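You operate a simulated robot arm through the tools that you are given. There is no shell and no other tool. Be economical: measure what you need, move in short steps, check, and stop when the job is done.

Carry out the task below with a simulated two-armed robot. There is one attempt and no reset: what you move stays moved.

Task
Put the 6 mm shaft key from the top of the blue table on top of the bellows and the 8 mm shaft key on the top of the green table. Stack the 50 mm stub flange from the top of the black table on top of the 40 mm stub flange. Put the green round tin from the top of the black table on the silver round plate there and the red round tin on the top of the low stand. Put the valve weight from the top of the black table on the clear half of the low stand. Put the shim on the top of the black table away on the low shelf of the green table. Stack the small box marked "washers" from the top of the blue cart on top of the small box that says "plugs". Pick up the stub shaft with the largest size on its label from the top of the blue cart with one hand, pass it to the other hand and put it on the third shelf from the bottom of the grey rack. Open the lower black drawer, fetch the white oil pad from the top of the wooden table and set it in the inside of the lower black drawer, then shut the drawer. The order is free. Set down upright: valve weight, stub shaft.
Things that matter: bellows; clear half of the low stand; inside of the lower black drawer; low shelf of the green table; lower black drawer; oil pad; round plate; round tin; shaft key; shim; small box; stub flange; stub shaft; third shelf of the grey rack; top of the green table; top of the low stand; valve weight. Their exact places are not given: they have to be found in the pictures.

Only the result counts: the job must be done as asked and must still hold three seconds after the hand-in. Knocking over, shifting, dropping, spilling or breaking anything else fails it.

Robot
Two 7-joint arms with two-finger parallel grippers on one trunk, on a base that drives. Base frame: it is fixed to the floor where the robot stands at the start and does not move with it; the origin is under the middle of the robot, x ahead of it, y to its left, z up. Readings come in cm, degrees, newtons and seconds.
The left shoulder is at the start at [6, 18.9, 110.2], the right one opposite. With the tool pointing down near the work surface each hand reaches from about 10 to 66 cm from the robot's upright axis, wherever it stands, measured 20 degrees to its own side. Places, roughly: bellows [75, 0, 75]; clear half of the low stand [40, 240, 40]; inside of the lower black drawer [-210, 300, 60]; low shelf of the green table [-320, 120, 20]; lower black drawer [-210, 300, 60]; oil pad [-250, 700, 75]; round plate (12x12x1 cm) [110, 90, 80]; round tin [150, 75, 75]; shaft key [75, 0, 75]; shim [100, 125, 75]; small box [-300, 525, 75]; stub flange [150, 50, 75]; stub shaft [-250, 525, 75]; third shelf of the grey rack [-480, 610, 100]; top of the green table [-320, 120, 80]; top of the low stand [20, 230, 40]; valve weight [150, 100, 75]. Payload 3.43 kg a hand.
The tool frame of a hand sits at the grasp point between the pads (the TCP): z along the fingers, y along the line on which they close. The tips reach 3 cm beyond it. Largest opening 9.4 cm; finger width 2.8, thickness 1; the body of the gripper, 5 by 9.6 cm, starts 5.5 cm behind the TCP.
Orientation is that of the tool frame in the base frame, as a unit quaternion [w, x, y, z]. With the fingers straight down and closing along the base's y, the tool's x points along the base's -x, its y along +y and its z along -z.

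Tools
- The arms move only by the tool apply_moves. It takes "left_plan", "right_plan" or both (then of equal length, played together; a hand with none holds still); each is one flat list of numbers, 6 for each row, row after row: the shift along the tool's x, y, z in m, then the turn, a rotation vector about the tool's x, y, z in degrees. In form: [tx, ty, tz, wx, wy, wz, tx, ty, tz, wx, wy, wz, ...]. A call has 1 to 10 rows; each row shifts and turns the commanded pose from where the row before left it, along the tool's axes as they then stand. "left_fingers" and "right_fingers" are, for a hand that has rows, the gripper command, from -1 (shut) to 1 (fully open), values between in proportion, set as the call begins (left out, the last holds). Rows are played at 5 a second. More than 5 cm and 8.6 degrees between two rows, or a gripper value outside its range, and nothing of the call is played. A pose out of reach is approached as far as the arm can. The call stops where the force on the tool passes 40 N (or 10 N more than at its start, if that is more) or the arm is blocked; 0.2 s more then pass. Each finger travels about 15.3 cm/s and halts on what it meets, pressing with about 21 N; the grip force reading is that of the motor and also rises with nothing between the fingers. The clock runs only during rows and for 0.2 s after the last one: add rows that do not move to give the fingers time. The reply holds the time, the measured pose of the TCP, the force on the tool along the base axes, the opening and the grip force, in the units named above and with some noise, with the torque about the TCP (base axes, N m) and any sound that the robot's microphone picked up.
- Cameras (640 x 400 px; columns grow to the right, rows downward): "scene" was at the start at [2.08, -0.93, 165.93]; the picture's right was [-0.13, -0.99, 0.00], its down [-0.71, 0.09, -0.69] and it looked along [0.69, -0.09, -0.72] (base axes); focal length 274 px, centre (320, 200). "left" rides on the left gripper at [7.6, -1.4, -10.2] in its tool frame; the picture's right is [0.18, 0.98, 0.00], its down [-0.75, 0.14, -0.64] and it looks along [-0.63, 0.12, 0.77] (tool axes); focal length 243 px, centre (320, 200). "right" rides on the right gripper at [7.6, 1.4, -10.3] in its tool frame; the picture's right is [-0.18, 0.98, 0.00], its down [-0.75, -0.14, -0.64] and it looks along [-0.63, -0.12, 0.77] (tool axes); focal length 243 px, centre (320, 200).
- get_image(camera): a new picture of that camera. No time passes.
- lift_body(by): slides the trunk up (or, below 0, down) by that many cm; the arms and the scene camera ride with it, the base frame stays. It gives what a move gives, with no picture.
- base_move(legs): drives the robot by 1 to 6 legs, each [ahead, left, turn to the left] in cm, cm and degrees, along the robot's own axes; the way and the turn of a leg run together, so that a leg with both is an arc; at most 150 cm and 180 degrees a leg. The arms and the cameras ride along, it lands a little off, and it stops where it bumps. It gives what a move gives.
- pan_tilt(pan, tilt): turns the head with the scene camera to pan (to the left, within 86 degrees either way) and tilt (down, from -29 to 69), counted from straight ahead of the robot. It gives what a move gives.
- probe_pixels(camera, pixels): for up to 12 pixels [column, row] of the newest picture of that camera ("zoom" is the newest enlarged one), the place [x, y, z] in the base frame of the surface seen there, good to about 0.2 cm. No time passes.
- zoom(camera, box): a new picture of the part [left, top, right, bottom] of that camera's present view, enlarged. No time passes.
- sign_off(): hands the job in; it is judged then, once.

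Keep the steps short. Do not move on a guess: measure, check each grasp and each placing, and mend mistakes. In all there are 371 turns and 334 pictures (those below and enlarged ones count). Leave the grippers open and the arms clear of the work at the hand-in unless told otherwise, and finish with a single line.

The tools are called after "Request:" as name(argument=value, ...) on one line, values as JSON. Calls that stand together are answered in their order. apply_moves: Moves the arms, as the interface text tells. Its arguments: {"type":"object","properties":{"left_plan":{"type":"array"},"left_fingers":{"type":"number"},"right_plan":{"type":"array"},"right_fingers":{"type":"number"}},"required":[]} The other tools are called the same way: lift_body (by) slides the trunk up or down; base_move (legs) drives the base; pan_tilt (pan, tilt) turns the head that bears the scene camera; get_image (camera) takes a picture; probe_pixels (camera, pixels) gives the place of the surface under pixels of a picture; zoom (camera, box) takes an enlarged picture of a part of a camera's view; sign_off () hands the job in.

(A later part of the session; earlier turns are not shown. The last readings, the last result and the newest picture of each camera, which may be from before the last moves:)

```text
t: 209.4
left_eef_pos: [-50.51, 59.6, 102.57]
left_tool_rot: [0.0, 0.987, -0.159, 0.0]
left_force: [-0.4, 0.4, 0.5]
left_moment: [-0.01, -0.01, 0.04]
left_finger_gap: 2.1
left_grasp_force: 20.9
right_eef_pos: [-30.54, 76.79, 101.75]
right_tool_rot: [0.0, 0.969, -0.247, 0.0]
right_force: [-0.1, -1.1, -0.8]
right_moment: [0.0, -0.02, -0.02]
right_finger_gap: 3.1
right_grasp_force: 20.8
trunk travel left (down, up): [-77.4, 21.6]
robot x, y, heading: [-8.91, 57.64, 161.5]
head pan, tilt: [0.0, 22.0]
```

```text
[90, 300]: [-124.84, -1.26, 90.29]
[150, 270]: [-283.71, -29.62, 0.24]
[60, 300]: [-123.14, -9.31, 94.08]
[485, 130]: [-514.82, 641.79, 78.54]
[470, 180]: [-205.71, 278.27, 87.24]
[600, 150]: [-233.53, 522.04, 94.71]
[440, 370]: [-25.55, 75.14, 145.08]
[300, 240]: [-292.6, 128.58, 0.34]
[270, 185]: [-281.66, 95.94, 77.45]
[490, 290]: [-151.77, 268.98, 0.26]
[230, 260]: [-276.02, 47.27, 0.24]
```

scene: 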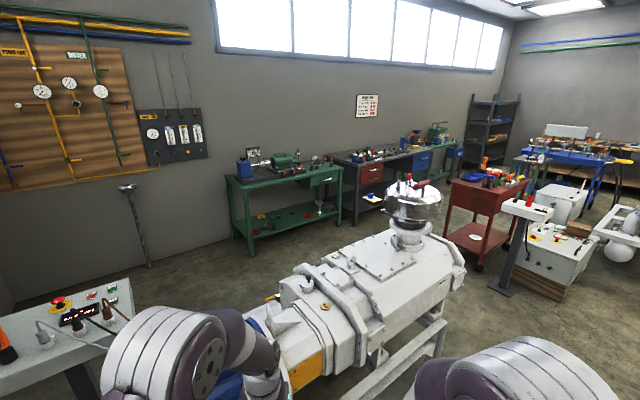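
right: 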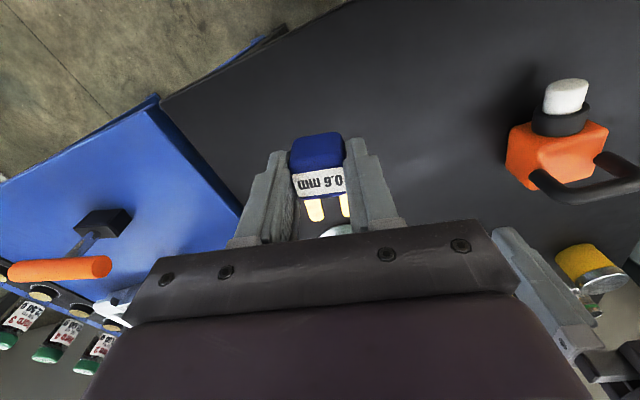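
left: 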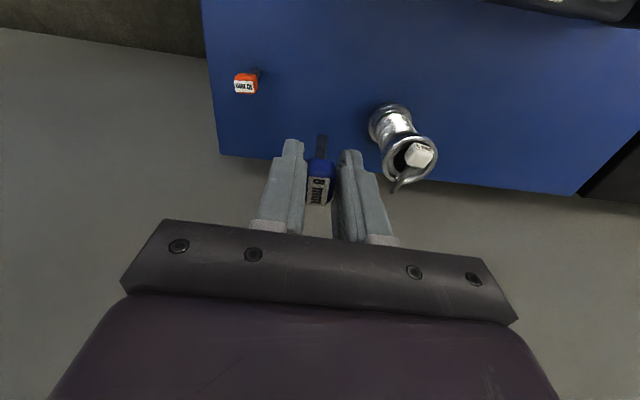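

Map: green table front edge x≈-275, y 55–185, top z≈78, shelf z≈21. I'll turn to heading 90° and go along the gap by the machine.

Request:
base_move(legs=[[0, 0, -71.5], [85, 27, 0]])

Request:
pan_tilt(pan=60, tilt=35)

Request:
get_image(camera="scene")

```text
t: 217.2
left_eef_pos: [-47.35, 182.04, 102.54]
left_tool_rot: [0.0, 0.71, -0.704, 0.001]
left_force: [-0.4, 0.2, -0.3]
left_moment: [0.0, -0.02, -0.01]
left_finger_gap: 2.13
left_grasp_force: 20.6
right_eef_pos: [-24.68, 168.63, 101.72]
right_tool_rot: [0.0, -0.644, 0.765, -0.001]
right_force: [-0.3, -0.6, -0.9]
right_moment: [0.01, 0.01, 0.01]
right_finger_gap: 3.13
right_grasp_force: 20.8
trunk travel left (down, up): [-77.4, 21.6]
robot x, y, heading: [-36.17, 142.64, 90.3]
head pan, tilt: [0.0, 22.0]
```

```text
t: 218.5
left_eef_pos: [-47.39, 181.95, 102.55]
left_tool_rot: [0.001, 0.71, -0.704, 0.0]
left_force: [-0.4, 0.1, -0.6]
left_moment: [0.03, 0.0, 0.03]
left_finger_gap: 2.11
left_grasp_force: 20.6
right_eef_pos: [-24.71, 168.57, 101.74]
right_tool_rot: [0.0, -0.644, 0.765, 0.0]
right_force: [-0.6, 0.0, -0.8]
right_moment: [0.02, -0.05, -0.02]
right_finger_gap: 3.11
right_grasp_force: 21.2
trunk travel left (down, up): [-77.4, 21.6]
robot x, y, heading: [-36.24, 142.08, 90.2]
head pan, tilt: [60.0, 35.0]
```

```text
219 pictures are left
```

scene: 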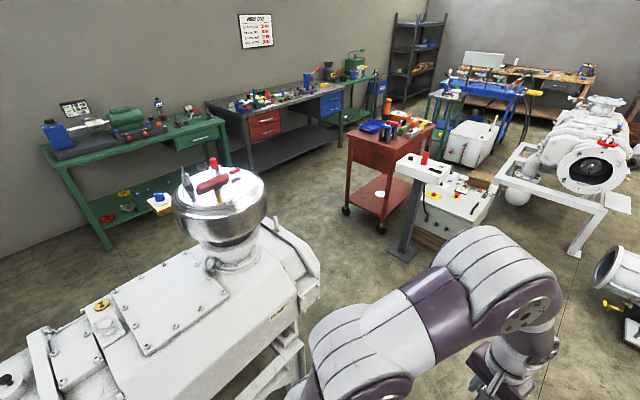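

Request:
zoom(camera="scene", box=[320, 90, 500, 270])

Request:
zoom(camera="scene", box=[380, 10, 600, 170])

Request:
probe_pixels(camera="scene", pixels=[[310, 270], [300, 345], [345, 212], [390, 235], [400, 260], [440, 170], [355, 150], [395, 165], [120, 275], [200, 250], [330, 290], [480, 240]])

```text
2.22 times, centred on (410, 180) of scene
```

zoom: 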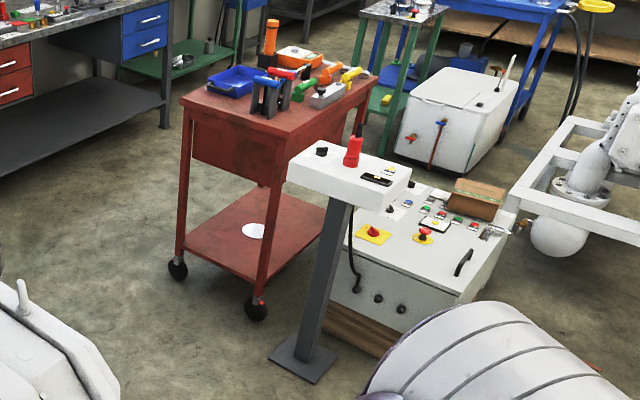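

```text
2.50 times, centred on (490, 90) of scene
```

zoom: 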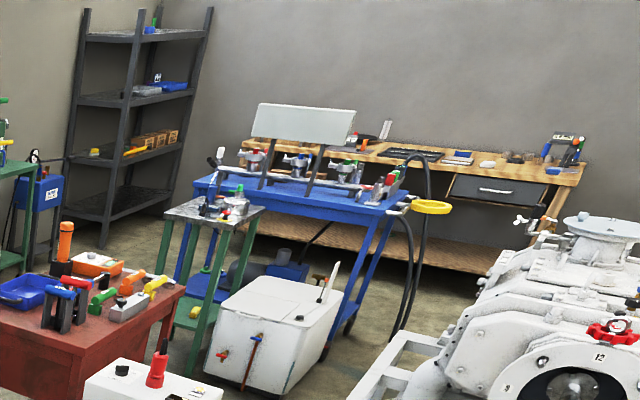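

```text
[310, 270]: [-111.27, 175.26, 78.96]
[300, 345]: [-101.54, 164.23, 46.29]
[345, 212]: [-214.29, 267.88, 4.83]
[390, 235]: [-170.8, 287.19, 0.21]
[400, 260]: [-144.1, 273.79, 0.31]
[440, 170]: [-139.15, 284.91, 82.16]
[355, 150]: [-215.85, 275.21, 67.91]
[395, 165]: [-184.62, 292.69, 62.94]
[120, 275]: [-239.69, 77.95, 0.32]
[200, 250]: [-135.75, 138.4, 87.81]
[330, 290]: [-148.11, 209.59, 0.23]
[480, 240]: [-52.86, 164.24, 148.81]
```

Drive through the corridor: north to y≈229, turn west, go to x≈-220.

Request:
base_move(legs=[[87, 4, 0], [0, 0, 90], [150, 0, 0], [30, 0, 0]])

Request:
pan_tilt(pan=45, tilt=40)

Request:
get_image(camera="scene")

```text
t: 235.7
left_eef_pos: [-259.64, 216.51, 102.5]
left_tool_rot: [0.0, 1.0, 0.006, -0.001]
left_force: [-0.4, -0.6, 0.2]
left_moment: [-0.02, -0.01, -0.02]
left_finger_gap: 2.1
left_grasp_force: 20.9
right_eef_pos: [-246.55, 239.34, 101.75]
right_tool_rot: [-0.001, 0.996, -0.084, 0.0]
right_force: [0.1, 0.3, -0.6]
right_moment: [-0.04, -0.01, 0.0]
right_finger_gap: 3.15
right_grasp_force: 21.0
trunk travel left (down, up): [-77.4, 21.6]
robot x, y, heading: [-219.74, 227.74, -179.7]
head pan, tilt: [60.0, 35.0]
```

```text
t: 236.4
left_eef_pos: [-259.78, 216.45, 102.6]
left_tool_rot: [0.001, 1.0, 0.007, 0.001]
left_force: [0.9, -0.6, -1.2]
left_moment: [0.0, 0.0, -0.01]
left_finger_gap: 2.09
left_grasp_force: 20.7
right_eef_pos: [-246.54, 239.44, 101.81]
right_tool_rot: [-0.001, 0.997, -0.083, 0.001]
right_force: [-0.4, -0.5, -0.8]
right_moment: [0.03, 0.01, 0.02]
right_finger_gap: 3.11
right_grasp_force: 20.8
trunk travel left (down, up): [-77.4, 21.6]
robot x, y, heading: [-220.14, 227.88, -179.5]
head pan, tilt: [45.0, 40.0]
```

```text
216 pictures are left
```

scene: 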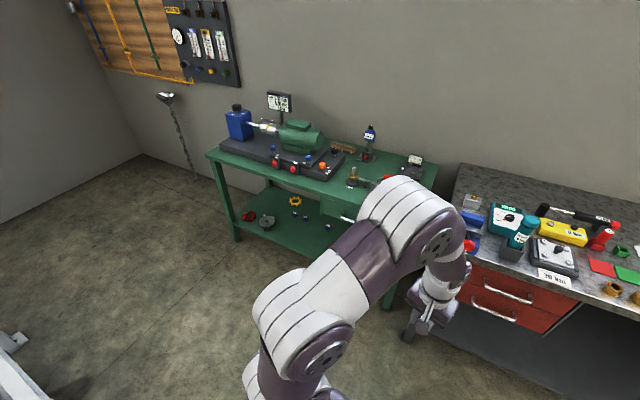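

Request:
base_move(legs=[[0, 95, 0]])

Request:
pan_tilt(pan=0, tilt=45)

Request:
get_image(camera="scene")

```text
t: 241.4
left_eef_pos: [-258.82, 120.66, 102.52]
left_tool_rot: [0.001, 1.0, 0.009, 0.001]
left_force: [0.3, 0.1, -0.1]
left_moment: [-0.01, 0.01, -0.04]
left_finger_gap: 2.11
left_grasp_force: 21.7
right_eef_pos: [-245.65, 143.42, 101.82]
right_tool_rot: [-0.001, 0.997, -0.081, 0.001]
right_force: [-0.1, -0.1, -1.0]
right_moment: [-0.01, -0.01, 0.01]
right_finger_gap: 3.12
right_grasp_force: 21.1
trunk travel left (down, up): [-77.4, 21.6]
robot x, y, heading: [-219.46, 132.28, -179.6]
head pan, tilt: [45.0, 40.0]
```

```text
t: 242.5
left_eef_pos: [-258.74, 120.53, 102.55]
left_tool_rot: [0.0, 1.0, 0.009, 0.001]
left_force: [-0.3, 0.2, -0.6]
left_moment: [-0.01, 0.0, -0.01]
left_finger_gap: 2.14
left_grasp_force: 21.1
right_eef_pos: [-245.62, 143.48, 101.67]
right_tool_rot: [0.0, 0.997, -0.081, 0.001]
right_force: [0.4, 0.0, -1.0]
right_moment: [-0.02, 0.02, 0.01]
right_finger_gap: 3.12
right_grasp_force: 20.9
trunk travel left (down, up): [-77.4, 21.6]
robot x, y, heading: [-219.68, 132.14, -179.3]
head pan, tilt: [0.0, 45.0]
```

```text
215 pictures are left
```

scene: 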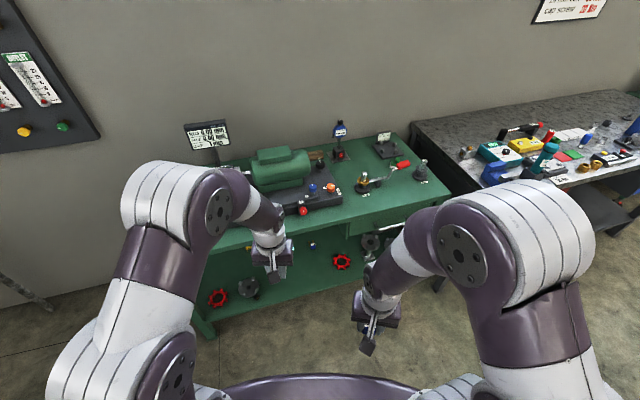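

Request:
zoom(camera="scene", box=[180, 120, 460, 330])

Request:
probe_pixels(camera="scene", pixels=[[340, 220], [380, 208], [410, 205], [335, 205], [420, 175], [400, 185], [330, 300], [295, 290], [320, 275], [310, 305], [345, 280], [365, 225]])

```text
1.90 times, centred on (320, 225) of scene
```

zoom: 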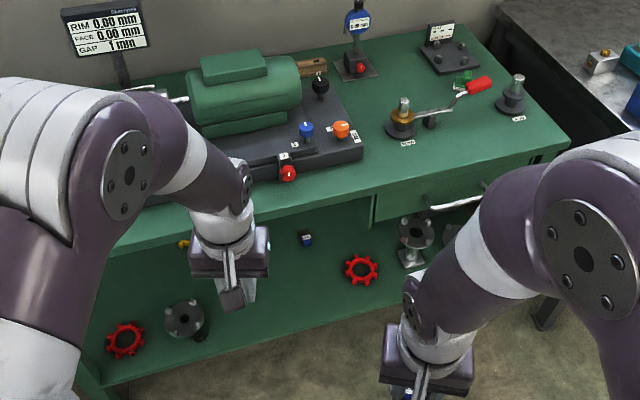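

```text
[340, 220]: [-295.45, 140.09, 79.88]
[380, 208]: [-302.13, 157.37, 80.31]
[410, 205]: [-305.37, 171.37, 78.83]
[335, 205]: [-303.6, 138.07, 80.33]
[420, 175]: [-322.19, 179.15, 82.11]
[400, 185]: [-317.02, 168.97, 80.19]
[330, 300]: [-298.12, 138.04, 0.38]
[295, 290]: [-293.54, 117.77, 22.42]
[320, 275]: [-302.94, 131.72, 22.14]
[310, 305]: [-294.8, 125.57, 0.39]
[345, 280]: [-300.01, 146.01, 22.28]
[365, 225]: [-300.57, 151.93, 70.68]
```

Top z≈80.2, front edge x≈-294; free spot near (-302,157). Strafe right 33, ahead 22.

Request:
base_move(legs=[[0, -33, 0], [22, 0, 0]])

Request:
pan_tilt(pan=0, tilt=55)

Request:
get_image(camera="scene")

Request:
get_image(camera="left")

```text
t: 246.0
left_eef_pos: [-281.08, 153.46, 102.52]
left_tool_rot: [0.0, 1.0, 0.007, 0.001]
left_force: [0.5, 0.0, 0.3]
left_moment: [0.03, 0.01, 0.01]
left_finger_gap: 2.14
left_grasp_force: 21.5
right_eef_pos: [-267.84, 176.33, 101.81]
right_tool_rot: [-0.001, 0.997, -0.082, 0.001]
right_force: [-0.2, -0.2, -1.1]
right_moment: [-0.02, 0.0, -0.02]
right_finger_gap: 3.13
right_grasp_force: 21.1
trunk travel left (down, up): [-77.4, 21.6]
robot x, y, heading: [-241.48, 164.98, -179.8]
head pan, tilt: [0.0, 45.0]
```

```text
t: 246.7
left_eef_pos: [-281.09, 153.57, 102.44]
left_tool_rot: [0.0, 1.0, 0.008, 0.001]
left_force: [0.1, -0.1, -0.1]
left_moment: [-0.02, 0.0, 0.01]
left_finger_gap: 2.11
left_grasp_force: 21.0
right_eef_pos: [-267.9, 176.19, 101.81]
right_tool_rot: [-0.001, 0.997, -0.082, 0.0]
right_force: [0.1, 0.8, -0.9]
right_moment: [0.0, 0.02, 0.0]
right_finger_gap: 3.14
right_grasp_force: 21.5
trunk travel left (down, up): [-77.4, 21.6]
robot x, y, heading: [-241.27, 165.05, -179.4]
head pan, tilt: [0.0, 55.0]
```

```text
213 pictures are left
```

scene: 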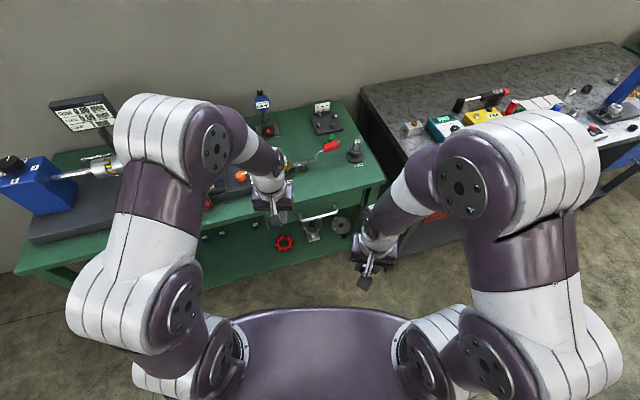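

```text
212 pictures are left
```

left: 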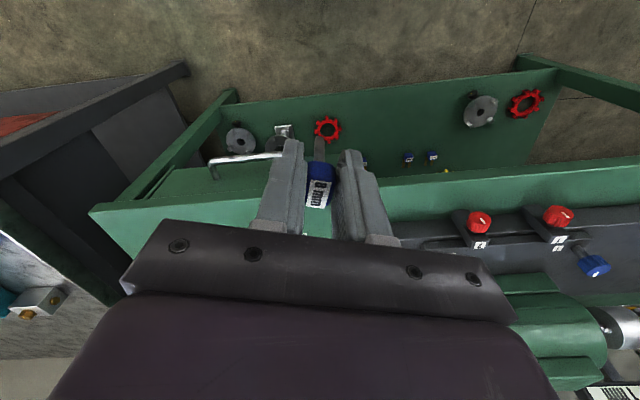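

Request:
probe_pixels(camera="scene", pixels=[[340, 185], [320, 185], [360, 178], [330, 170], [355, 155], [325, 148], [300, 160], [345, 200]])

Request:
zoom(camera="scene", box=[240, 90, 400, 230])

```text
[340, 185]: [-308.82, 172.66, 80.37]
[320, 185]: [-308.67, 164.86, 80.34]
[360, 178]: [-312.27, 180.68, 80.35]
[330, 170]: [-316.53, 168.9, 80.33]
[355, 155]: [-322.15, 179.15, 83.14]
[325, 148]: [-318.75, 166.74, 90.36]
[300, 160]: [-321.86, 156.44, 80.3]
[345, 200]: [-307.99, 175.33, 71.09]
```

```text
2.86 times, centred on (320, 160) of scene
```

zoom: 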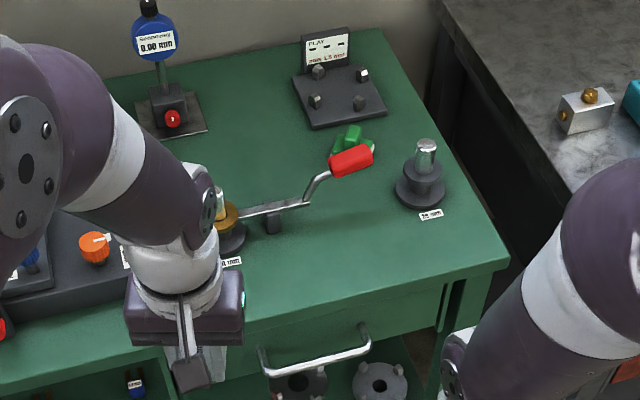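

Free spot at (-310,171). Reposition: right 18, ahead 15.

Request:
base_move(legs=[[0, -18, 0], [15, 0, 0]])

Request:
get_image(camera="scene")

```text
t: 249.2
left_eef_pos: [-296.2, 171.28, 102.61]
left_tool_rot: [0.0, 1.0, 0.007, -0.001]
left_force: [0.1, -0.1, 0.1]
left_moment: [0.03, 0.0, -0.01]
left_finger_gap: 2.14
left_grasp_force: 21.6
right_eef_pos: [-283.11, 194.04, 101.95]
right_tool_rot: [0.0, 0.997, -0.083, 0.0]
right_force: [0.5, -0.7, -0.7]
right_moment: [0.0, -0.01, 0.01]
right_finger_gap: 3.13
right_grasp_force: 21.3
trunk travel left (down, up): [-77.4, 21.6]
robot x, y, heading: [-256.83, 182.59, -179.4]
head pan, tilt: [0.0, 55.0]
```

```text
210 pictures are left
```

scene: 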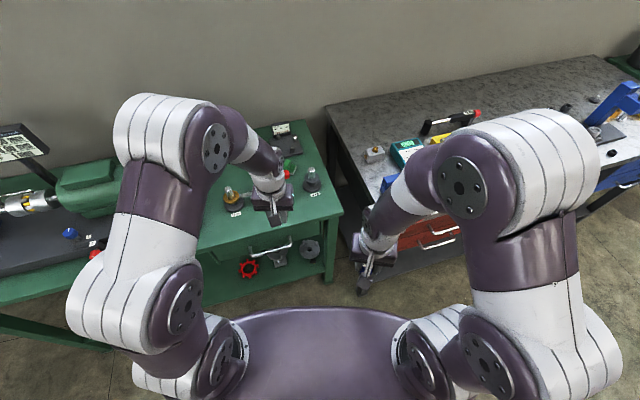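

Request:
apply_moves(left_plan=[-0.046, 0, 0, 0, 0, 0, -0.046, 0, 0, 0, 0, 0, -0.046, 0, 0, 0, 0, 0, 0, 0, 0.04, 0, 0, 0, 0, 0, 0, 0, 0, 0])

Request:
get_image(camera="left")

Request:
zoom(camera="scene", box=[200, 100, 360, 230])

```text
t: 250.4
left_eef_pos: [-310.23, 171.12, 98.54]
left_tool_rot: [0.001, 1.0, 0.008, 0.001]
left_force: [0.0, -0.2, -0.6]
left_moment: [-0.02, -0.03, 0.01]
left_finger_gap: 2.14
left_grasp_force: 21.0
right_eef_pos: [-283.11, 193.99, 101.77]
right_tool_rot: [-0.001, 0.997, -0.082, 0.002]
right_force: [-0.1, -0.9, -0.2]
right_moment: [0.01, -0.03, 0.01]
right_finger_gap: 3.12
right_grasp_force: 21.4
trunk travel left (down, up): [-77.4, 21.6]
robot x, y, heading: [-256.48, 183.1, -179.6]
head pan, tilt: [0.0, 55.0]
```

```text
209 pictures are left
```

left: 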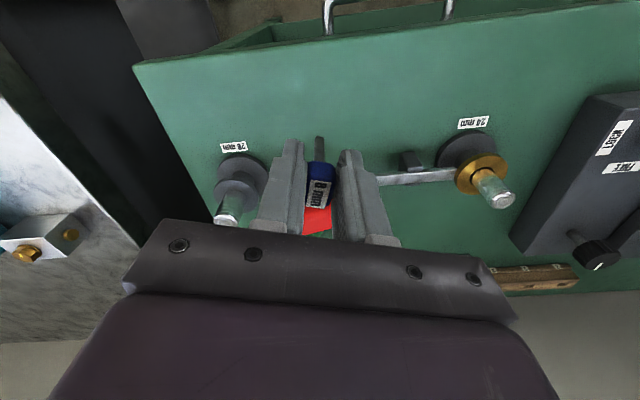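

```text
3.08 times, centred on (280, 165) of scene
```

zoom: 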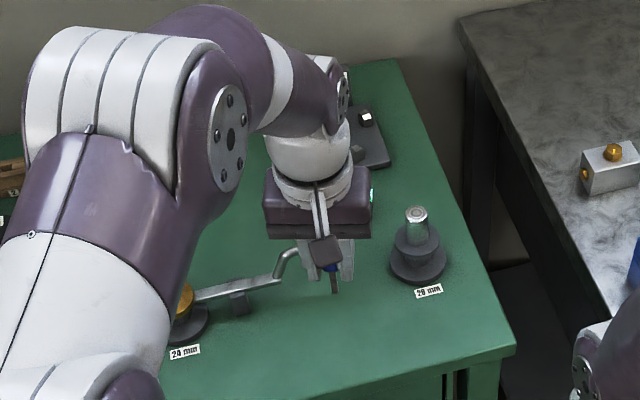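

Request:
probe_pixels(camera="left", pixels=[[320, 70], [320, 100], [330, 180], [320, 222], [385, 178], [230, 180]])

```text
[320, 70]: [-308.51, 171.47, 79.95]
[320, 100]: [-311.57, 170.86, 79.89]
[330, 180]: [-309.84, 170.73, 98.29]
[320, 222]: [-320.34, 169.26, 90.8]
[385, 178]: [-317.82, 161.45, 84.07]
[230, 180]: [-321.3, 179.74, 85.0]
```

Request:
apply_moves(left_plan=[0, 0, 0.04, 0, 0, 0, 0, 0, 0.04, 0, 0, 0, 0, 0, 0.034, 0, 0, 0, 0, 0, 0, 0, 0, 0])

Request:
apply_moves(left_plan=[0, 0, 0.002, 0, 0, 0, 0, 0, 0, 0, 0, 0])

```text
t: 251.4
left_eef_pos: [-310.21, 170.92, 87.18]
left_tool_rot: [0.0, 1.0, 0.008, 0.0]
left_force: [-0.3, 0.3, 0.5]
left_moment: [0.01, -0.02, 0.02]
left_finger_gap: 2.11
left_grasp_force: 21.5
right_eef_pos: [-282.97, 194.11, 101.8]
right_tool_rot: [-0.001, 0.997, -0.083, 0.001]
right_force: [-0.2, 0.8, -0.4]
right_moment: [-0.02, 0.03, -0.03]
right_finger_gap: 3.12
right_grasp_force: 21.2
trunk travel left (down, up): [-77.4, 21.6]
robot x, y, heading: [-256.42, 182.68, -179.7]
head pan, tilt: [0.0, 55.0]
```

```text
t: 252.0
left_eef_pos: [-310.27, 171.16, 86.9]
left_tool_rot: [-0.001, 1.0, 0.007, -0.001]
left_force: [0.1, 0.4, -0.4]
left_moment: [0.01, -0.03, 0.01]
left_finger_gap: 2.12
left_grasp_force: 21.2
right_eef_pos: [-283.12, 194.16, 101.71]
right_tool_rot: [0.0, 0.997, -0.083, 0.001]
right_force: [0.0, -0.9, -0.4]
right_moment: [-0.01, -0.01, 0.01]
right_finger_gap: 3.11
right_grasp_force: 21.0
trunk travel left (down, up): [-77.4, 21.6]
robot x, y, heading: [-256.65, 183.05, -179.6]
head pan, tilt: [0.0, 55.0]
```

Request:
apply_moves(left_plan=[0, 0, 0.002, 0, 0, 0, 0, 0, 0.001, 0, 0, 0, 0, 0, 0, 0, 0, 0])

Request:
apply_moves(left_plan=[0, 0, 0.002, 0, 0, 0, 0, 0, 0, 0, 0, 0])

```text
t: 252.8
left_eef_pos: [-310.25, 171.01, 86.68]
left_tool_rot: [-0.001, 1.0, 0.008, 0.001]
left_force: [-0.1, -0.1, -0.7]
left_moment: [-0.02, 0.0, 0.0]
left_finger_gap: 2.14
left_grasp_force: 20.6
right_eef_pos: [-283.12, 194.02, 101.8]
right_tool_rot: [0.0, 0.997, -0.083, 0.001]
right_force: [-0.5, -0.6, -0.9]
right_moment: [0.03, -0.02, 0.0]
right_finger_gap: 3.12
right_grasp_force: 20.8
trunk travel left (down, up): [-77.4, 21.6]
robot x, y, heading: [-256.58, 182.5, -179.6]
head pan, tilt: [0.0, 55.0]
```

```text
t: 253.4
left_eef_pos: [-310.18, 171.09, 86.44]
left_tool_rot: [0.0, 1.0, 0.007, 0.0]
left_force: [-0.5, -0.8, 1.7]
left_moment: [0.02, 0.02, 0.02]
left_finger_gap: 2.12
left_grasp_force: 20.7
right_eef_pos: [-283.04, 194.02, 101.65]
right_tool_rot: [-0.001, 0.997, -0.083, 0.001]
right_force: [-0.7, -0.2, -0.9]
right_moment: [0.0, -0.01, 0.0]
right_finger_gap: 3.14
right_grasp_force: 21.6
trunk travel left (down, up): [-77.4, 21.6]
robot x, y, heading: [-256.61, 182.7, -179.6]
head pan, tilt: [0.0, 55.0]
```

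Touching. Press 1 mm, release, rise, check.

Request:
apply_moves(left_plan=[0, 0, 0.001, 0, 0, 0, 0, 0, 0, 0, 0, 0])

Request:
apply_moves(left_plan=[0, 0, 0, 0, 0, 0, 0, 0, 0, 0, 0, 0], left_fingers=-0.1)

Request:
apply_moves(left_plan=[0, 0, -0.02, 0, 0, 0, 0, 0, -0.045, 0, 0, 0, 0, 0, -0.045, 0, 0, 0, 0, 0, -0.045, 0, 0, 0, 0.045, 0, 0, 0, 0, 0, 0.045, 0, 0, 0, 0, 0, 0.045, 0, 0, 0, 0, 0])

Request:
get_image(camera="left")

```text
t: 254.0
left_eef_pos: [-310.11, 170.98, 86.37]
left_tool_rot: [-0.001, 1.0, 0.007, -0.001]
left_force: [0.2, -0.8, 8.0]
left_moment: [-0.08, 0.02, 0.01]
left_finger_gap: 2.13
left_grasp_force: 20.5
right_eef_pos: [-283.03, 194.1, 101.84]
right_tool_rot: [0.0, 0.997, -0.083, 0.0]
right_force: [0.1, 0.3, -0.7]
right_moment: [0.02, 0.03, -0.01]
right_finger_gap: 3.12
right_grasp_force: 20.7
trunk travel left (down, up): [-77.4, 21.6]
robot x, y, heading: [-256.79, 182.9, -179.6]
head pan, tilt: [0.0, 55.0]
```

```text
t: 254.6
left_eef_pos: [-310.14, 171.06, 86.36]
left_tool_rot: [0.0, 1.0, 0.007, 0.0]
left_force: [0.8, 0.3, -0.1]
left_moment: [-0.01, -0.01, 0.0]
left_finger_gap: 4.22
left_grasp_force: 0.1
right_eef_pos: [-283.27, 194.06, 101.7]
right_tool_rot: [0.0, 0.997, -0.082, 0.0]
right_force: [-0.7, -0.5, -0.2]
right_moment: [0.04, -0.02, -0.03]
right_finger_gap: 3.12
right_grasp_force: 20.5
trunk travel left (down, up): [-77.4, 21.6]
robot x, y, heading: [-256.87, 183.0, -179.3]
head pan, tilt: [0.0, 55.0]
```

```text
t: 256.2
left_eef_pos: [-296.49, 171.26, 101.96]
left_tool_rot: [-0.001, 1.0, 0.007, 0.0]
left_force: [0.1, 0.3, 0.3]
left_moment: [-0.03, -0.01, 0.0]
left_finger_gap: 4.26
left_grasp_force: 0.0
right_eef_pos: [-282.98, 194.1, 101.73]
right_tool_rot: [-0.001, 0.997, -0.083, 0.0]
right_force: [-0.3, -1.7, -1.1]
right_moment: [-0.02, -0.03, 0.02]
right_finger_gap: 3.1
right_grasp_force: 21.1
trunk travel left (down, up): [-77.4, 21.6]
robot x, y, heading: [-256.94, 183.09, -179.8]
head pan, tilt: [0.0, 55.0]
```

```text
207 pictures are left
```

left: 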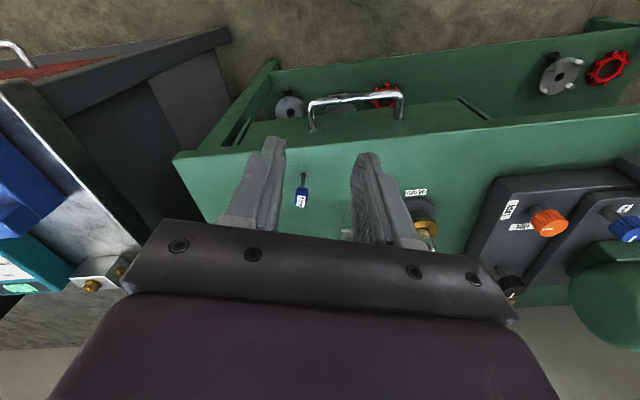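

8 mm key stands on the green table. Now the shim: back off, go left and lower the trunk to see the shelf.

Request:
base_move(legs=[[-34, 0, 0], [0, 70, 0]])

Request:
lift_body(by=-50)

Request:
pan_tilt(pan=0, tilt=45)

Request:
get_image(camera="scene")

```text
t: 261.9
left_eef_pos: [-262.75, 101.06, 101.78]
left_tool_rot: [0.0, 1.0, 0.005, 0.001]
left_force: [0.2, 0.1, 0.9]
left_moment: [-0.01, 0.01, 0.0]
left_finger_gap: 4.22
left_grasp_force: 0.1
right_eef_pos: [-249.1, 123.94, 101.7]
right_tool_rot: [-0.001, 0.997, -0.083, 0.0]
right_force: [1.1, 0.0, -0.9]
right_moment: [0.01, 0.02, 0.0]
right_finger_gap: 3.12
right_grasp_force: 20.9
trunk travel left (down, up): [-77.4, 21.6]
robot x, y, heading: [-222.77, 113.18, -179.7]
head pan, tilt: [0.0, 55.0]
```

```text
refused: -50 is not a number from -40 to 40
```

```text
t: 262.6
left_eef_pos: [-262.79, 101.11, 101.79]
left_tool_rot: [0.0, 1.0, 0.005, 0.001]
left_force: [0.4, 0.6, 0.3]
left_moment: [0.0, -0.01, 0.0]
left_finger_gap: 4.24
left_grasp_force: 0.2
right_eef_pos: [-249.1, 123.93, 101.79]
right_tool_rot: [-0.001, 0.996, -0.084, 0.001]
right_force: [0.3, -1.3, -0.4]
right_moment: [-0.05, 0.0, -0.01]
right_finger_gap: 3.13
right_grasp_force: 20.8
trunk travel left (down, up): [-77.4, 21.6]
robot x, y, heading: [-222.91, 112.41, -179.5]
head pan, tilt: [0.0, 45.0]
```

```text
206 pictures are left
```

scene: 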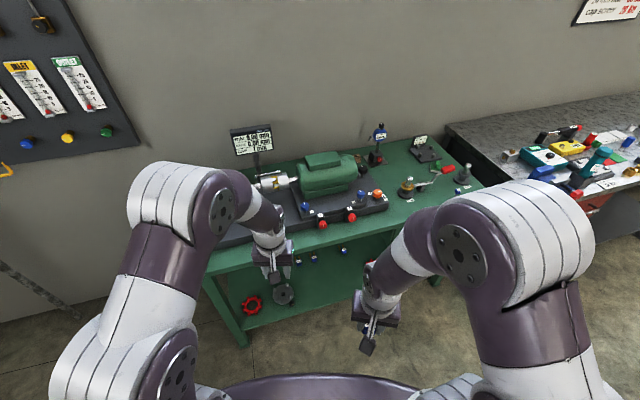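

Request:
lift_body(by=-40)

Request:
get_image(camera="scene")

Request:
get_image(camera="right")

```text
t: 266.4
left_eef_pos: [-262.68, 101.18, 61.82]
left_tool_rot: [-0.001, 1.0, 0.006, 0.001]
left_force: [0.6, -0.6, -0.6]
left_moment: [-0.04, -0.01, 0.0]
left_finger_gap: 4.23
left_grasp_force: 0.1
right_eef_pos: [-249.11, 123.9, 61.81]
right_tool_rot: [-0.001, 0.997, -0.083, 0.0]
right_force: [-0.7, -0.6, -1.7]
right_moment: [-0.04, -0.01, 0.0]
right_finger_gap: 3.12
right_grasp_force: 21.2
trunk travel left (down, up): [-37.4, 61.6]
robot x, y, heading: [-223.13, 112.2, -179.5]
head pan, tilt: [0.0, 45.0]
```

```text
205 pictures are left
```

scene: 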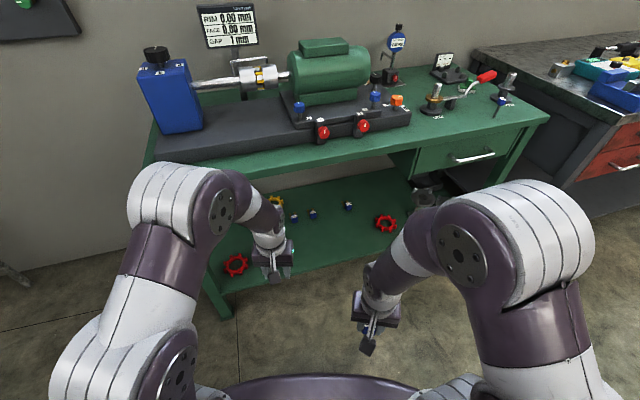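

```text
204 pictures are left
```

right: 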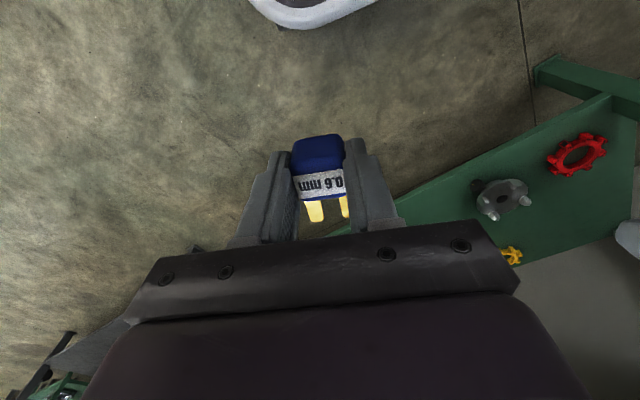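

Request:
probe_pixels(camera="scene", pixels=[[320, 240], [330, 255], [330, 265], [350, 225], [340, 190], [330, 180], [320, 170], [300, 270], [385, 222], [348, 205], [313, 215], [345, 245]])

Request:
zoom(camera="scene", box=[220, 130, 440, 300])

```text
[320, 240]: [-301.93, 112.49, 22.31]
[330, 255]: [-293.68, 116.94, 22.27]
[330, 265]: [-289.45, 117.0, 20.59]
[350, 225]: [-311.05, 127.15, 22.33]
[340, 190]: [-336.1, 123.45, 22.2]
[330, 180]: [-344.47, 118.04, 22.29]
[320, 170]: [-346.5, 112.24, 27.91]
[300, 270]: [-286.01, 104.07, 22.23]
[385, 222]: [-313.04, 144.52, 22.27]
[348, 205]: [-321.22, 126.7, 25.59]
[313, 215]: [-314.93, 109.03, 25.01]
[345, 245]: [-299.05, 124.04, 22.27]
```

```text
2.35 times, centred on (330, 215) of scene
```

zoom: 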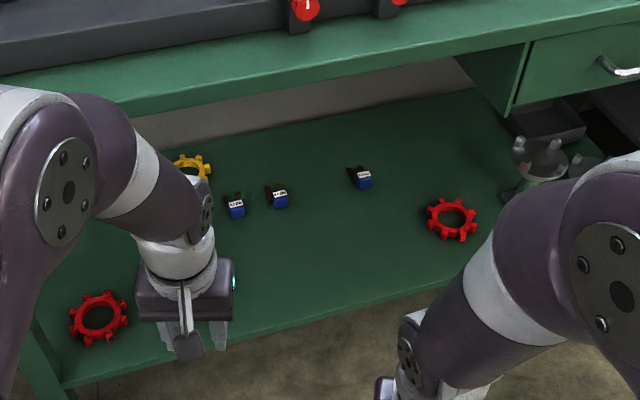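

Target on shelf: (-297,119), z 22.3. Tuck the left hand, lower the trunk 25 more, then drive 20 ahead.

Request:
apply_moves(left_plan=[0.045, 0, 0, 0, 0, 0, 0.045, 0, 0, 0, 0, 0, 0.03, 0, 0, 0, 0, 0])

Request:
lift_body(by=-25)

Request:
base_move(legs=[[20, 0, 0]])

Request:
get_image(camera="scene")

Request:
get_image(camera="right")

```text
t: 267.2
left_eef_pos: [-250.78, 101.22, 61.74]
left_tool_rot: [0.0, 1.0, 0.006, 0.0]
left_force: [0.5, 0.0, -0.1]
left_moment: [0.03, 0.0, 0.01]
left_finger_gap: 4.22
left_grasp_force: 0.1
right_eef_pos: [-249.14, 123.85, 61.77]
right_tool_rot: [0.0, 0.996, -0.084, 0.001]
right_force: [-0.6, -0.2, -0.5]
right_moment: [-0.01, 0.04, 0.0]
right_finger_gap: 3.11
right_grasp_force: 20.3
trunk travel left (down, up): [-37.4, 61.6]
robot x, y, heading: [-222.72, 112.84, -179.5]
head pan, tilt: [0.0, 45.0]
```

```text
t: 269.8
left_eef_pos: [-250.66, 101.13, 36.66]
left_tool_rot: [0.0, 1.0, 0.005, 0.001]
left_force: [0.9, -0.1, 0.0]
left_moment: [-0.04, 0.01, 0.01]
left_finger_gap: 4.22
left_grasp_force: 0.0
right_eef_pos: [-249.21, 123.83, 36.84]
right_tool_rot: [-0.001, 0.996, -0.084, 0.001]
right_force: [0.4, -0.5, -0.6]
right_moment: [0.03, 0.02, 0.01]
right_finger_gap: 3.13
right_grasp_force: 21.2
trunk travel left (down, up): [-12.4, 86.6]
robot x, y, heading: [-222.56, 112.67, -179.7]
head pan, tilt: [0.0, 45.0]
```

```text
t: 271.4
left_eef_pos: [-271.0, 101.08, 36.73]
left_tool_rot: [0.0, 1.0, 0.005, 0.0]
left_force: [0.0, -0.6, -0.1]
left_moment: [0.0, 0.01, -0.02]
left_finger_gap: 4.25
left_grasp_force: 0.1
right_eef_pos: [-269.3, 123.79, 36.75]
right_tool_rot: [0.0, 0.996, -0.084, 0.001]
right_force: [0.0, -0.8, -0.2]
right_moment: [0.0, 0.0, 0.03]
right_finger_gap: 3.11
right_grasp_force: 20.9
trunk travel left (down, up): [-12.4, 86.6]
robot x, y, heading: [-242.85, 112.55, -179.6]
head pan, tilt: [0.0, 45.0]
```

```text
202 pictures are left
```

scene: 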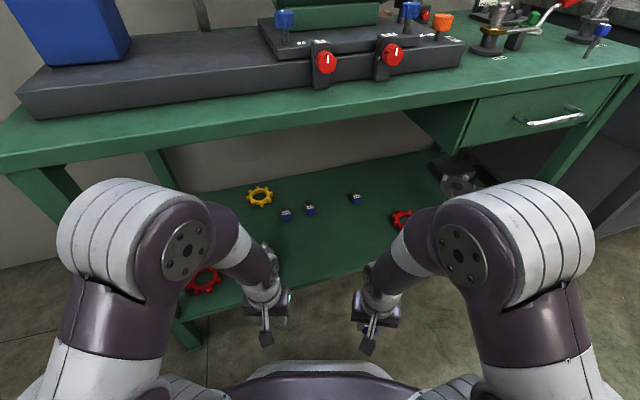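

```text
201 pictures are left
```

right: 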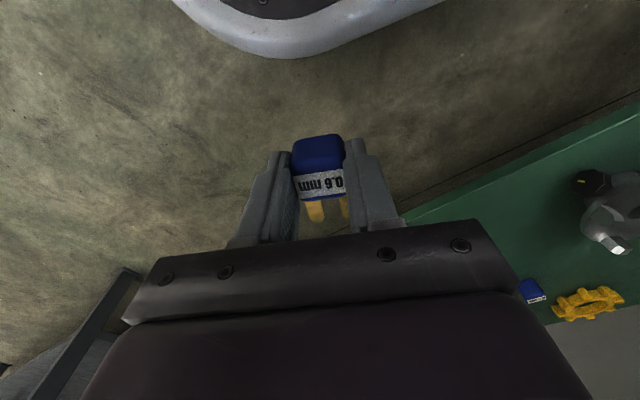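

Move the right hand in under the table at z 36.8.

Request:
apply_moves(right_plan=[-0.0442, 0.0156, 0, 0, 0, 0, -0.0442, 0.0156, 0, 0, 0, 0, -0.0442, 0.0156, 0, 0, 0, 0, -0.0442, 0.0156, 0, 0, 0, 0, -0.0442, 0.0156, 0, 0, 0, 0, -0.0442, 0.0156, 0, 0, 0, 0, 0, 0, 0, 0, 0, 0])

Request:
get_image(camera="scene")

Request:
get_image(camera="right")

```text
t: 273.0
left_eef_pos: [-270.88, 101.15, 36.79]
left_tool_rot: [0.0, 1.0, 0.005, 0.001]
left_force: [-0.4, 0.5, -0.2]
left_moment: [0.03, -0.02, 0.03]
left_finger_gap: 4.22
left_grasp_force: 0.0
right_eef_pos: [-297.06, 119.0, 36.89]
right_tool_rot: [0.0, 0.996, -0.084, 0.001]
right_force: [0.5, 0.7, -0.4]
right_moment: [0.01, -0.02, 0.0]
right_finger_gap: 3.11
right_grasp_force: 21.5
trunk travel left (down, up): [-12.4, 86.6]
robot x, y, heading: [-243.2, 112.43, -179.6]
head pan, tilt: [0.0, 45.0]
```

```text
200 pictures are left
```

scene: 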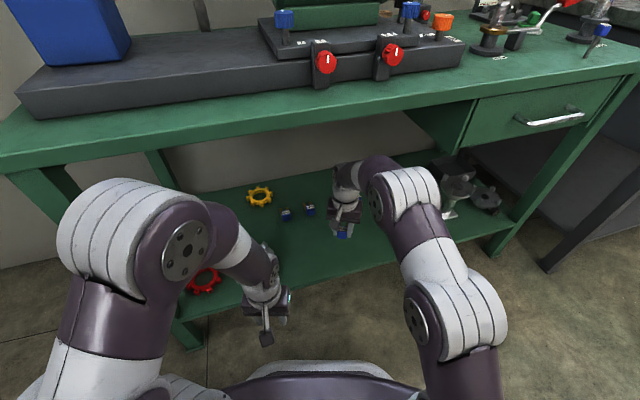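

```text
199 pictures are left
```

right: 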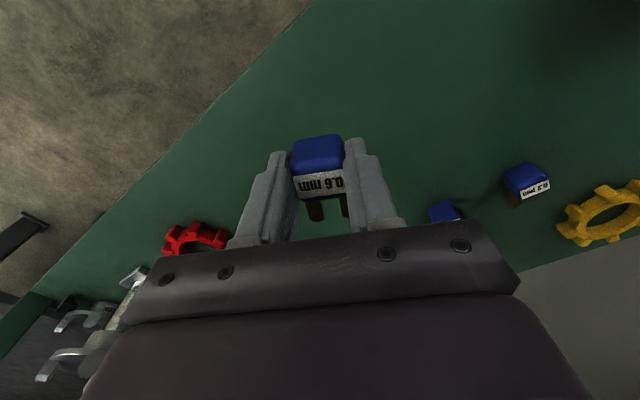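

Clear. Lower to the shelf.

Request:
apply_moves(right_plan=[0, 0, 0.04, 0, 0, 0, 0, 0, 0.04, 0, 0, 0, 0, 0, 0.022, 0, 0, 0, 0, 0, 0, 0, 0, 0])

Request:
apply_moves(right_plan=[0, 0, 0.003, 0, 0, 0, 0, 0, 0.002, 0, 0, 0, 0, 0, 0, 0, 0, 0])

```text
t: 274.0
left_eef_pos: [-270.89, 101.17, 36.85]
left_tool_rot: [-0.001, 1.0, 0.005, 0.001]
left_force: [-0.6, 0.4, -0.2]
left_moment: [0.02, -0.01, -0.01]
left_finger_gap: 4.22
left_grasp_force: 0.0
right_eef_pos: [-297.02, 119.05, 26.54]
right_tool_rot: [0.0, 0.996, -0.084, 0.001]
right_force: [-0.3, 0.5, -0.5]
right_moment: [0.01, 0.0, 0.0]
right_finger_gap: 3.13
right_grasp_force: 21.2
trunk travel left (down, up): [-12.4, 86.6]
robot x, y, heading: [-242.82, 112.43, -179.7]
head pan, tilt: [0.0, 45.0]
```

```text
t: 274.8
left_eef_pos: [-270.97, 101.13, 36.83]
left_tool_rot: [0.0, 1.0, 0.005, 0.001]
left_force: [0.0, -0.3, -0.1]
left_moment: [0.02, 0.0, 0.0]
left_finger_gap: 4.22
left_grasp_force: 0.1
right_eef_pos: [-296.79, 119.12, 26.05]
right_tool_rot: [-0.001, 0.996, -0.084, 0.001]
right_force: [-1.0, 0.3, -1.1]
right_moment: [-0.02, -0.02, -0.03]
right_finger_gap: 3.11
right_grasp_force: 20.6
trunk travel left (down, up): [-12.4, 86.6]
robot x, y, heading: [-242.97, 112.49, -179.5]
head pan, tilt: [0.0, 45.0]
```

Request:
apply_moves(right_plan=[0, 0, 0.002, 0, 0, 0, 0, 0, 0.0, 0, 0, 0])

Request:
apply_moves(right_plan=[0, 0, 0.002, 0, 0, 0, 0, 0, 0.0, 0, 0, 0])

```text
t: 275.4
left_eef_pos: [-270.91, 101.08, 36.79]
left_tool_rot: [0.0, 1.0, 0.005, 0.0]
left_force: [-0.4, 0.3, 0.4]
left_moment: [0.01, 0.0, -0.01]
left_finger_gap: 4.21
left_grasp_force: 0.1
right_eef_pos: [-296.93, 119.03, 25.9]
right_tool_rot: [-0.001, 0.996, -0.084, 0.0]
right_force: [3.9, 0.6, 6.6]
right_moment: [0.07, 0.24, -0.05]
right_finger_gap: 3.1
right_grasp_force: 20.9
trunk travel left (down, up): [-12.4, 86.6]
robot x, y, heading: [-242.85, 112.67, -180.2]
head pan, tilt: [0.0, 45.0]
```

```text
t: 276.0
left_eef_pos: [-270.82, 101.04, 36.88]
left_tool_rot: [0.001, 1.0, 0.005, -0.001]
left_force: [-0.3, -0.6, -0.3]
left_moment: [0.01, 0.05, 0.03]
left_finger_gap: 4.26
left_grasp_force: 0.1
right_eef_pos: [-296.91, 119.19, 25.93]
right_tool_rot: [0.0, 0.996, -0.084, -0.002]
right_force: [12.6, 3.2, 27.5]
right_moment: [0.06, -0.27, -0.04]
right_finger_gap: 3.13
right_grasp_force: 20.5
trunk travel left (down, up): [-12.4, 86.6]
robot x, y, heading: [-242.62, 112.48, -179.8]
head pan, tilt: [0.0, 45.0]
```

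Contact. Ease 2 mm up, release, rise.

Request:
apply_moves(right_plan=[0, 0, -0.002, 0, 0, 0, 0, 0, 0.0, 0, 0, 0])

Request:
apply_moves(right_plan=[0, 0, 0, 0, 0, 0, 0, 0, 0, 0, 0, 0], right_fingers=0.2)

Request:
apply_moves(right_plan=[0, 0, -0.03, 0, 0, 0, 0, 0, -0.04, 0, 0, 0, 0, 0, -0.04, 0, 0, 0, 0.045, 0, 0, 0, 0, 0, 0.045, 0, 0, 0, 0, 0, 0.045, 0, 0, 0, 0, 0, 0.045, 0, 0, 0, 0, 0, 0.045, 0, 0, 0, 0, 0])

Request:
get_image(camera="scene")

```text
t: 276.6
left_eef_pos: [-270.94, 101.17, 36.79]
left_tool_rot: [0.0, 1.0, 0.006, 0.0]
left_force: [0.3, 1.1, -0.6]
left_moment: [-0.01, -0.01, -0.01]
left_finger_gap: 4.23
left_grasp_force: 0.0
right_eef_pos: [-297.01, 119.05, 25.94]
right_tool_rot: [0.0, 0.996, -0.084, -0.001]
right_force: [2.7, 1.7, 14.3]
right_moment: [-0.02, 0.12, -0.04]
right_finger_gap: 3.14
right_grasp_force: 20.8
trunk travel left (down, up): [-12.4, 86.6]
robot x, y, heading: [-242.73, 112.29, -179.8]
head pan, tilt: [0.0, 45.0]
```

```text
t: 277.2
left_eef_pos: [-270.93, 101.13, 36.62]
left_tool_rot: [0.0, 1.0, 0.004, 0.001]
left_force: [0.3, 0.3, -0.6]
left_moment: [0.01, 0.01, 0.01]
left_finger_gap: 4.23
left_grasp_force: 0.1
right_eef_pos: [-296.97, 119.21, 25.8]
right_tool_rot: [-0.001, 0.996, -0.084, 0.001]
right_force: [-0.5, -0.5, 0.3]
right_moment: [-0.01, 0.02, 0.0]
right_finger_gap: 5.63
right_grasp_force: 0.0
trunk travel left (down, up): [-12.4, 86.6]
robot x, y, heading: [-243.1, 112.74, -179.7]
head pan, tilt: [0.0, 45.0]
```

```text
t: 279.0
left_eef_pos: [-270.96, 101.1, 36.79]
left_tool_rot: [0.0, 1.0, 0.006, 0.0]
left_force: [0.3, 0.1, 0.3]
left_moment: [0.01, -0.01, 0.02]
left_finger_gap: 4.22
left_grasp_force: 0.0
right_eef_pos: [-274.69, 115.33, 36.82]
right_tool_rot: [-0.001, 0.996, -0.084, 0.001]
right_force: [0.8, 0.1, -0.3]
right_moment: [0.01, 0.0, 0.01]
right_finger_gap: 5.65
right_grasp_force: 0.0
trunk travel left (down, up): [-12.4, 86.6]
robot x, y, heading: [-242.62, 112.55, -179.7]
head pan, tilt: [0.0, 45.0]
```

```text
198 pictures are left
```

scene: 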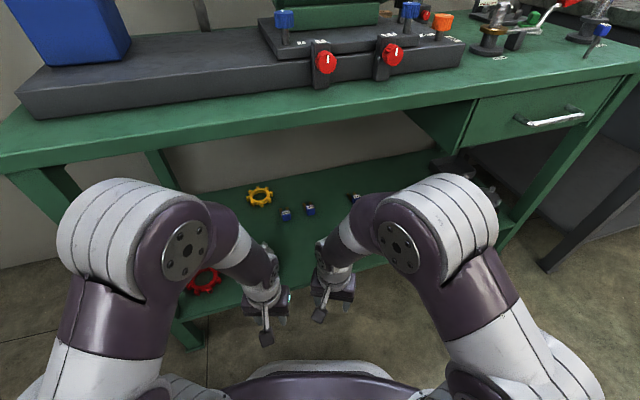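

Back off 25 cm, raise the trunk, and verify the shim.

Request:
base_move(legs=[[-25, 0, 0]])

Request:
get_image(camera="scene")

Request:
lift_body(by=40)

Request:
lift_body(by=25)

```text
t: 280.8
left_eef_pos: [-245.75, 101.12, 36.85]
left_tool_rot: [0.0, 1.0, 0.006, 0.0]
left_force: [0.0, 0.0, 0.2]
left_moment: [0.0, 0.02, -0.01]
left_finger_gap: 4.23
left_grasp_force: 0.1
right_eef_pos: [-249.62, 115.36, 36.67]
right_tool_rot: [-0.001, 0.997, -0.082, 0.0]
right_force: [0.1, -1.0, -0.4]
right_moment: [0.03, -0.01, -0.02]
right_finger_gap: 5.65
right_grasp_force: 0.1
trunk travel left (down, up): [-12.4, 86.6]
robot x, y, heading: [-217.69, 112.58, -179.7]
head pan, tilt: [0.0, 45.0]
```

```text
197 pictures are left
```

scene: 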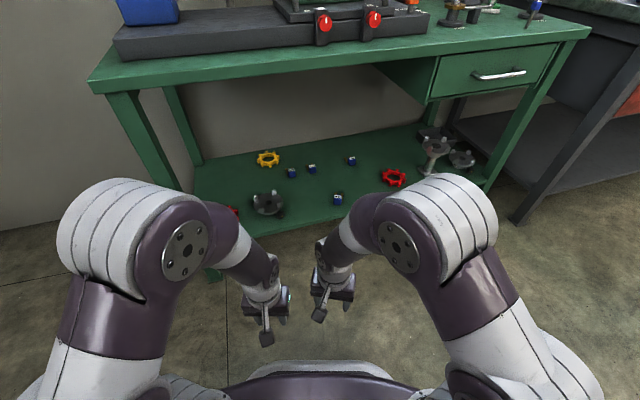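

```text
t: 284.6
left_eef_pos: [-245.84, 101.27, 76.74]
left_tool_rot: [0.0, 1.0, 0.006, 0.001]
left_force: [-0.6, 0.5, -0.3]
left_moment: [0.0, -0.01, 0.0]
left_finger_gap: 4.23
left_grasp_force: 0.1
right_eef_pos: [-249.62, 115.4, 76.75]
right_tool_rot: [0.0, 0.997, -0.083, 0.001]
right_force: [0.0, -0.3, -0.1]
right_moment: [-0.01, -0.01, 0.01]
right_finger_gap: 5.65
right_grasp_force: 0.0
trunk travel left (down, up): [-52.4, 46.6]
robot x, y, heading: [-217.86, 112.72, -179.8]
head pan, tilt: [0.0, 45.0]
```

```text
t: 287.2
left_eef_pos: [-245.79, 101.08, 101.84]
left_tool_rot: [0.0, 1.0, 0.006, 0.001]
left_force: [-0.3, -0.4, 0.6]
left_moment: [0.01, 0.01, 0.0]
left_finger_gap: 4.25
left_grasp_force: 0.0
right_eef_pos: [-249.68, 115.34, 101.86]
right_tool_rot: [-0.001, 0.997, -0.083, 0.002]
right_force: [0.7, 0.1, 0.2]
right_moment: [-0.01, 0.02, 0.0]
right_finger_gap: 5.64
right_grasp_force: 0.0
trunk travel left (down, up): [-77.4, 21.6]
robot x, y, heading: [-217.57, 112.66, -179.5]
head pan, tilt: [0.0, 45.0]
```

Shim is on the shelf. Now drive north toward the red cart area and look.

Request:
base_move(legs=[[0, -85, 0], [0, 0, -90], [0, 38, 0]])

Request:
pan_tilt(pan=0, tilt=25)

Request:
get_image(camera="scene")

```text
t: 297.6
left_eef_pos: [-268.08, 225.09, 101.69]
left_tool_rot: [0.001, 0.716, -0.698, 0.0]
left_force: [-0.2, 0.5, 0.3]
left_moment: [-0.01, 0.02, -0.03]
left_finger_gap: 4.24
left_grasp_force: 0.0
right_eef_pos: [-253.91, 229.2, 101.77]
right_tool_rot: [-0.001, -0.649, 0.761, -0.001]
right_force: [0.6, 0.8, -0.9]
right_moment: [-0.02, 0.03, -0.01]
right_finger_gap: 5.65
right_grasp_force: 0.0
trunk travel left (down, up): [-77.4, 21.6]
robot x, y, heading: [-256.6, 197.32, 90.8]
head pan, tilt: [0.0, 45.0]
```

```text
t: 298.4
left_eef_pos: [-268.07, 225.17, 101.72]
left_tool_rot: [0.001, 0.716, -0.698, 0.002]
left_force: [-0.5, -1.0, 0.0]
left_moment: [-0.01, -0.01, 0.02]
left_finger_gap: 4.23
left_grasp_force: 0.1
right_eef_pos: [-253.95, 229.25, 101.82]
right_tool_rot: [-0.001, -0.65, 0.76, -0.001]
right_force: [-1.1, 0.2, 0.0]
right_moment: [0.01, 0.0, 0.0]
right_finger_gap: 5.63
right_grasp_force: 0.0
trunk travel left (down, up): [-77.4, 21.6]
robot x, y, heading: [-256.14, 197.08, 90.8]
head pan, tilt: [0.0, 25.0]
```

```text
196 pictures are left
```

scene: 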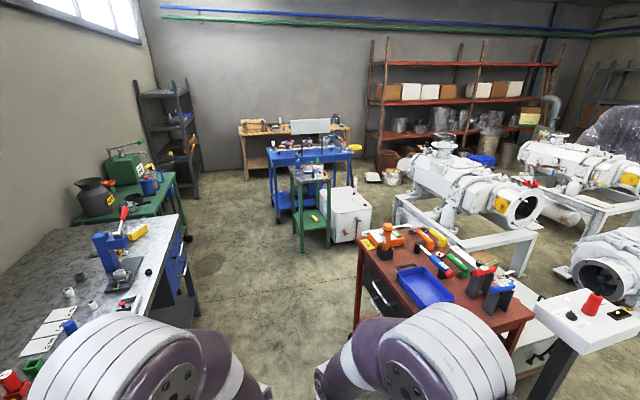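

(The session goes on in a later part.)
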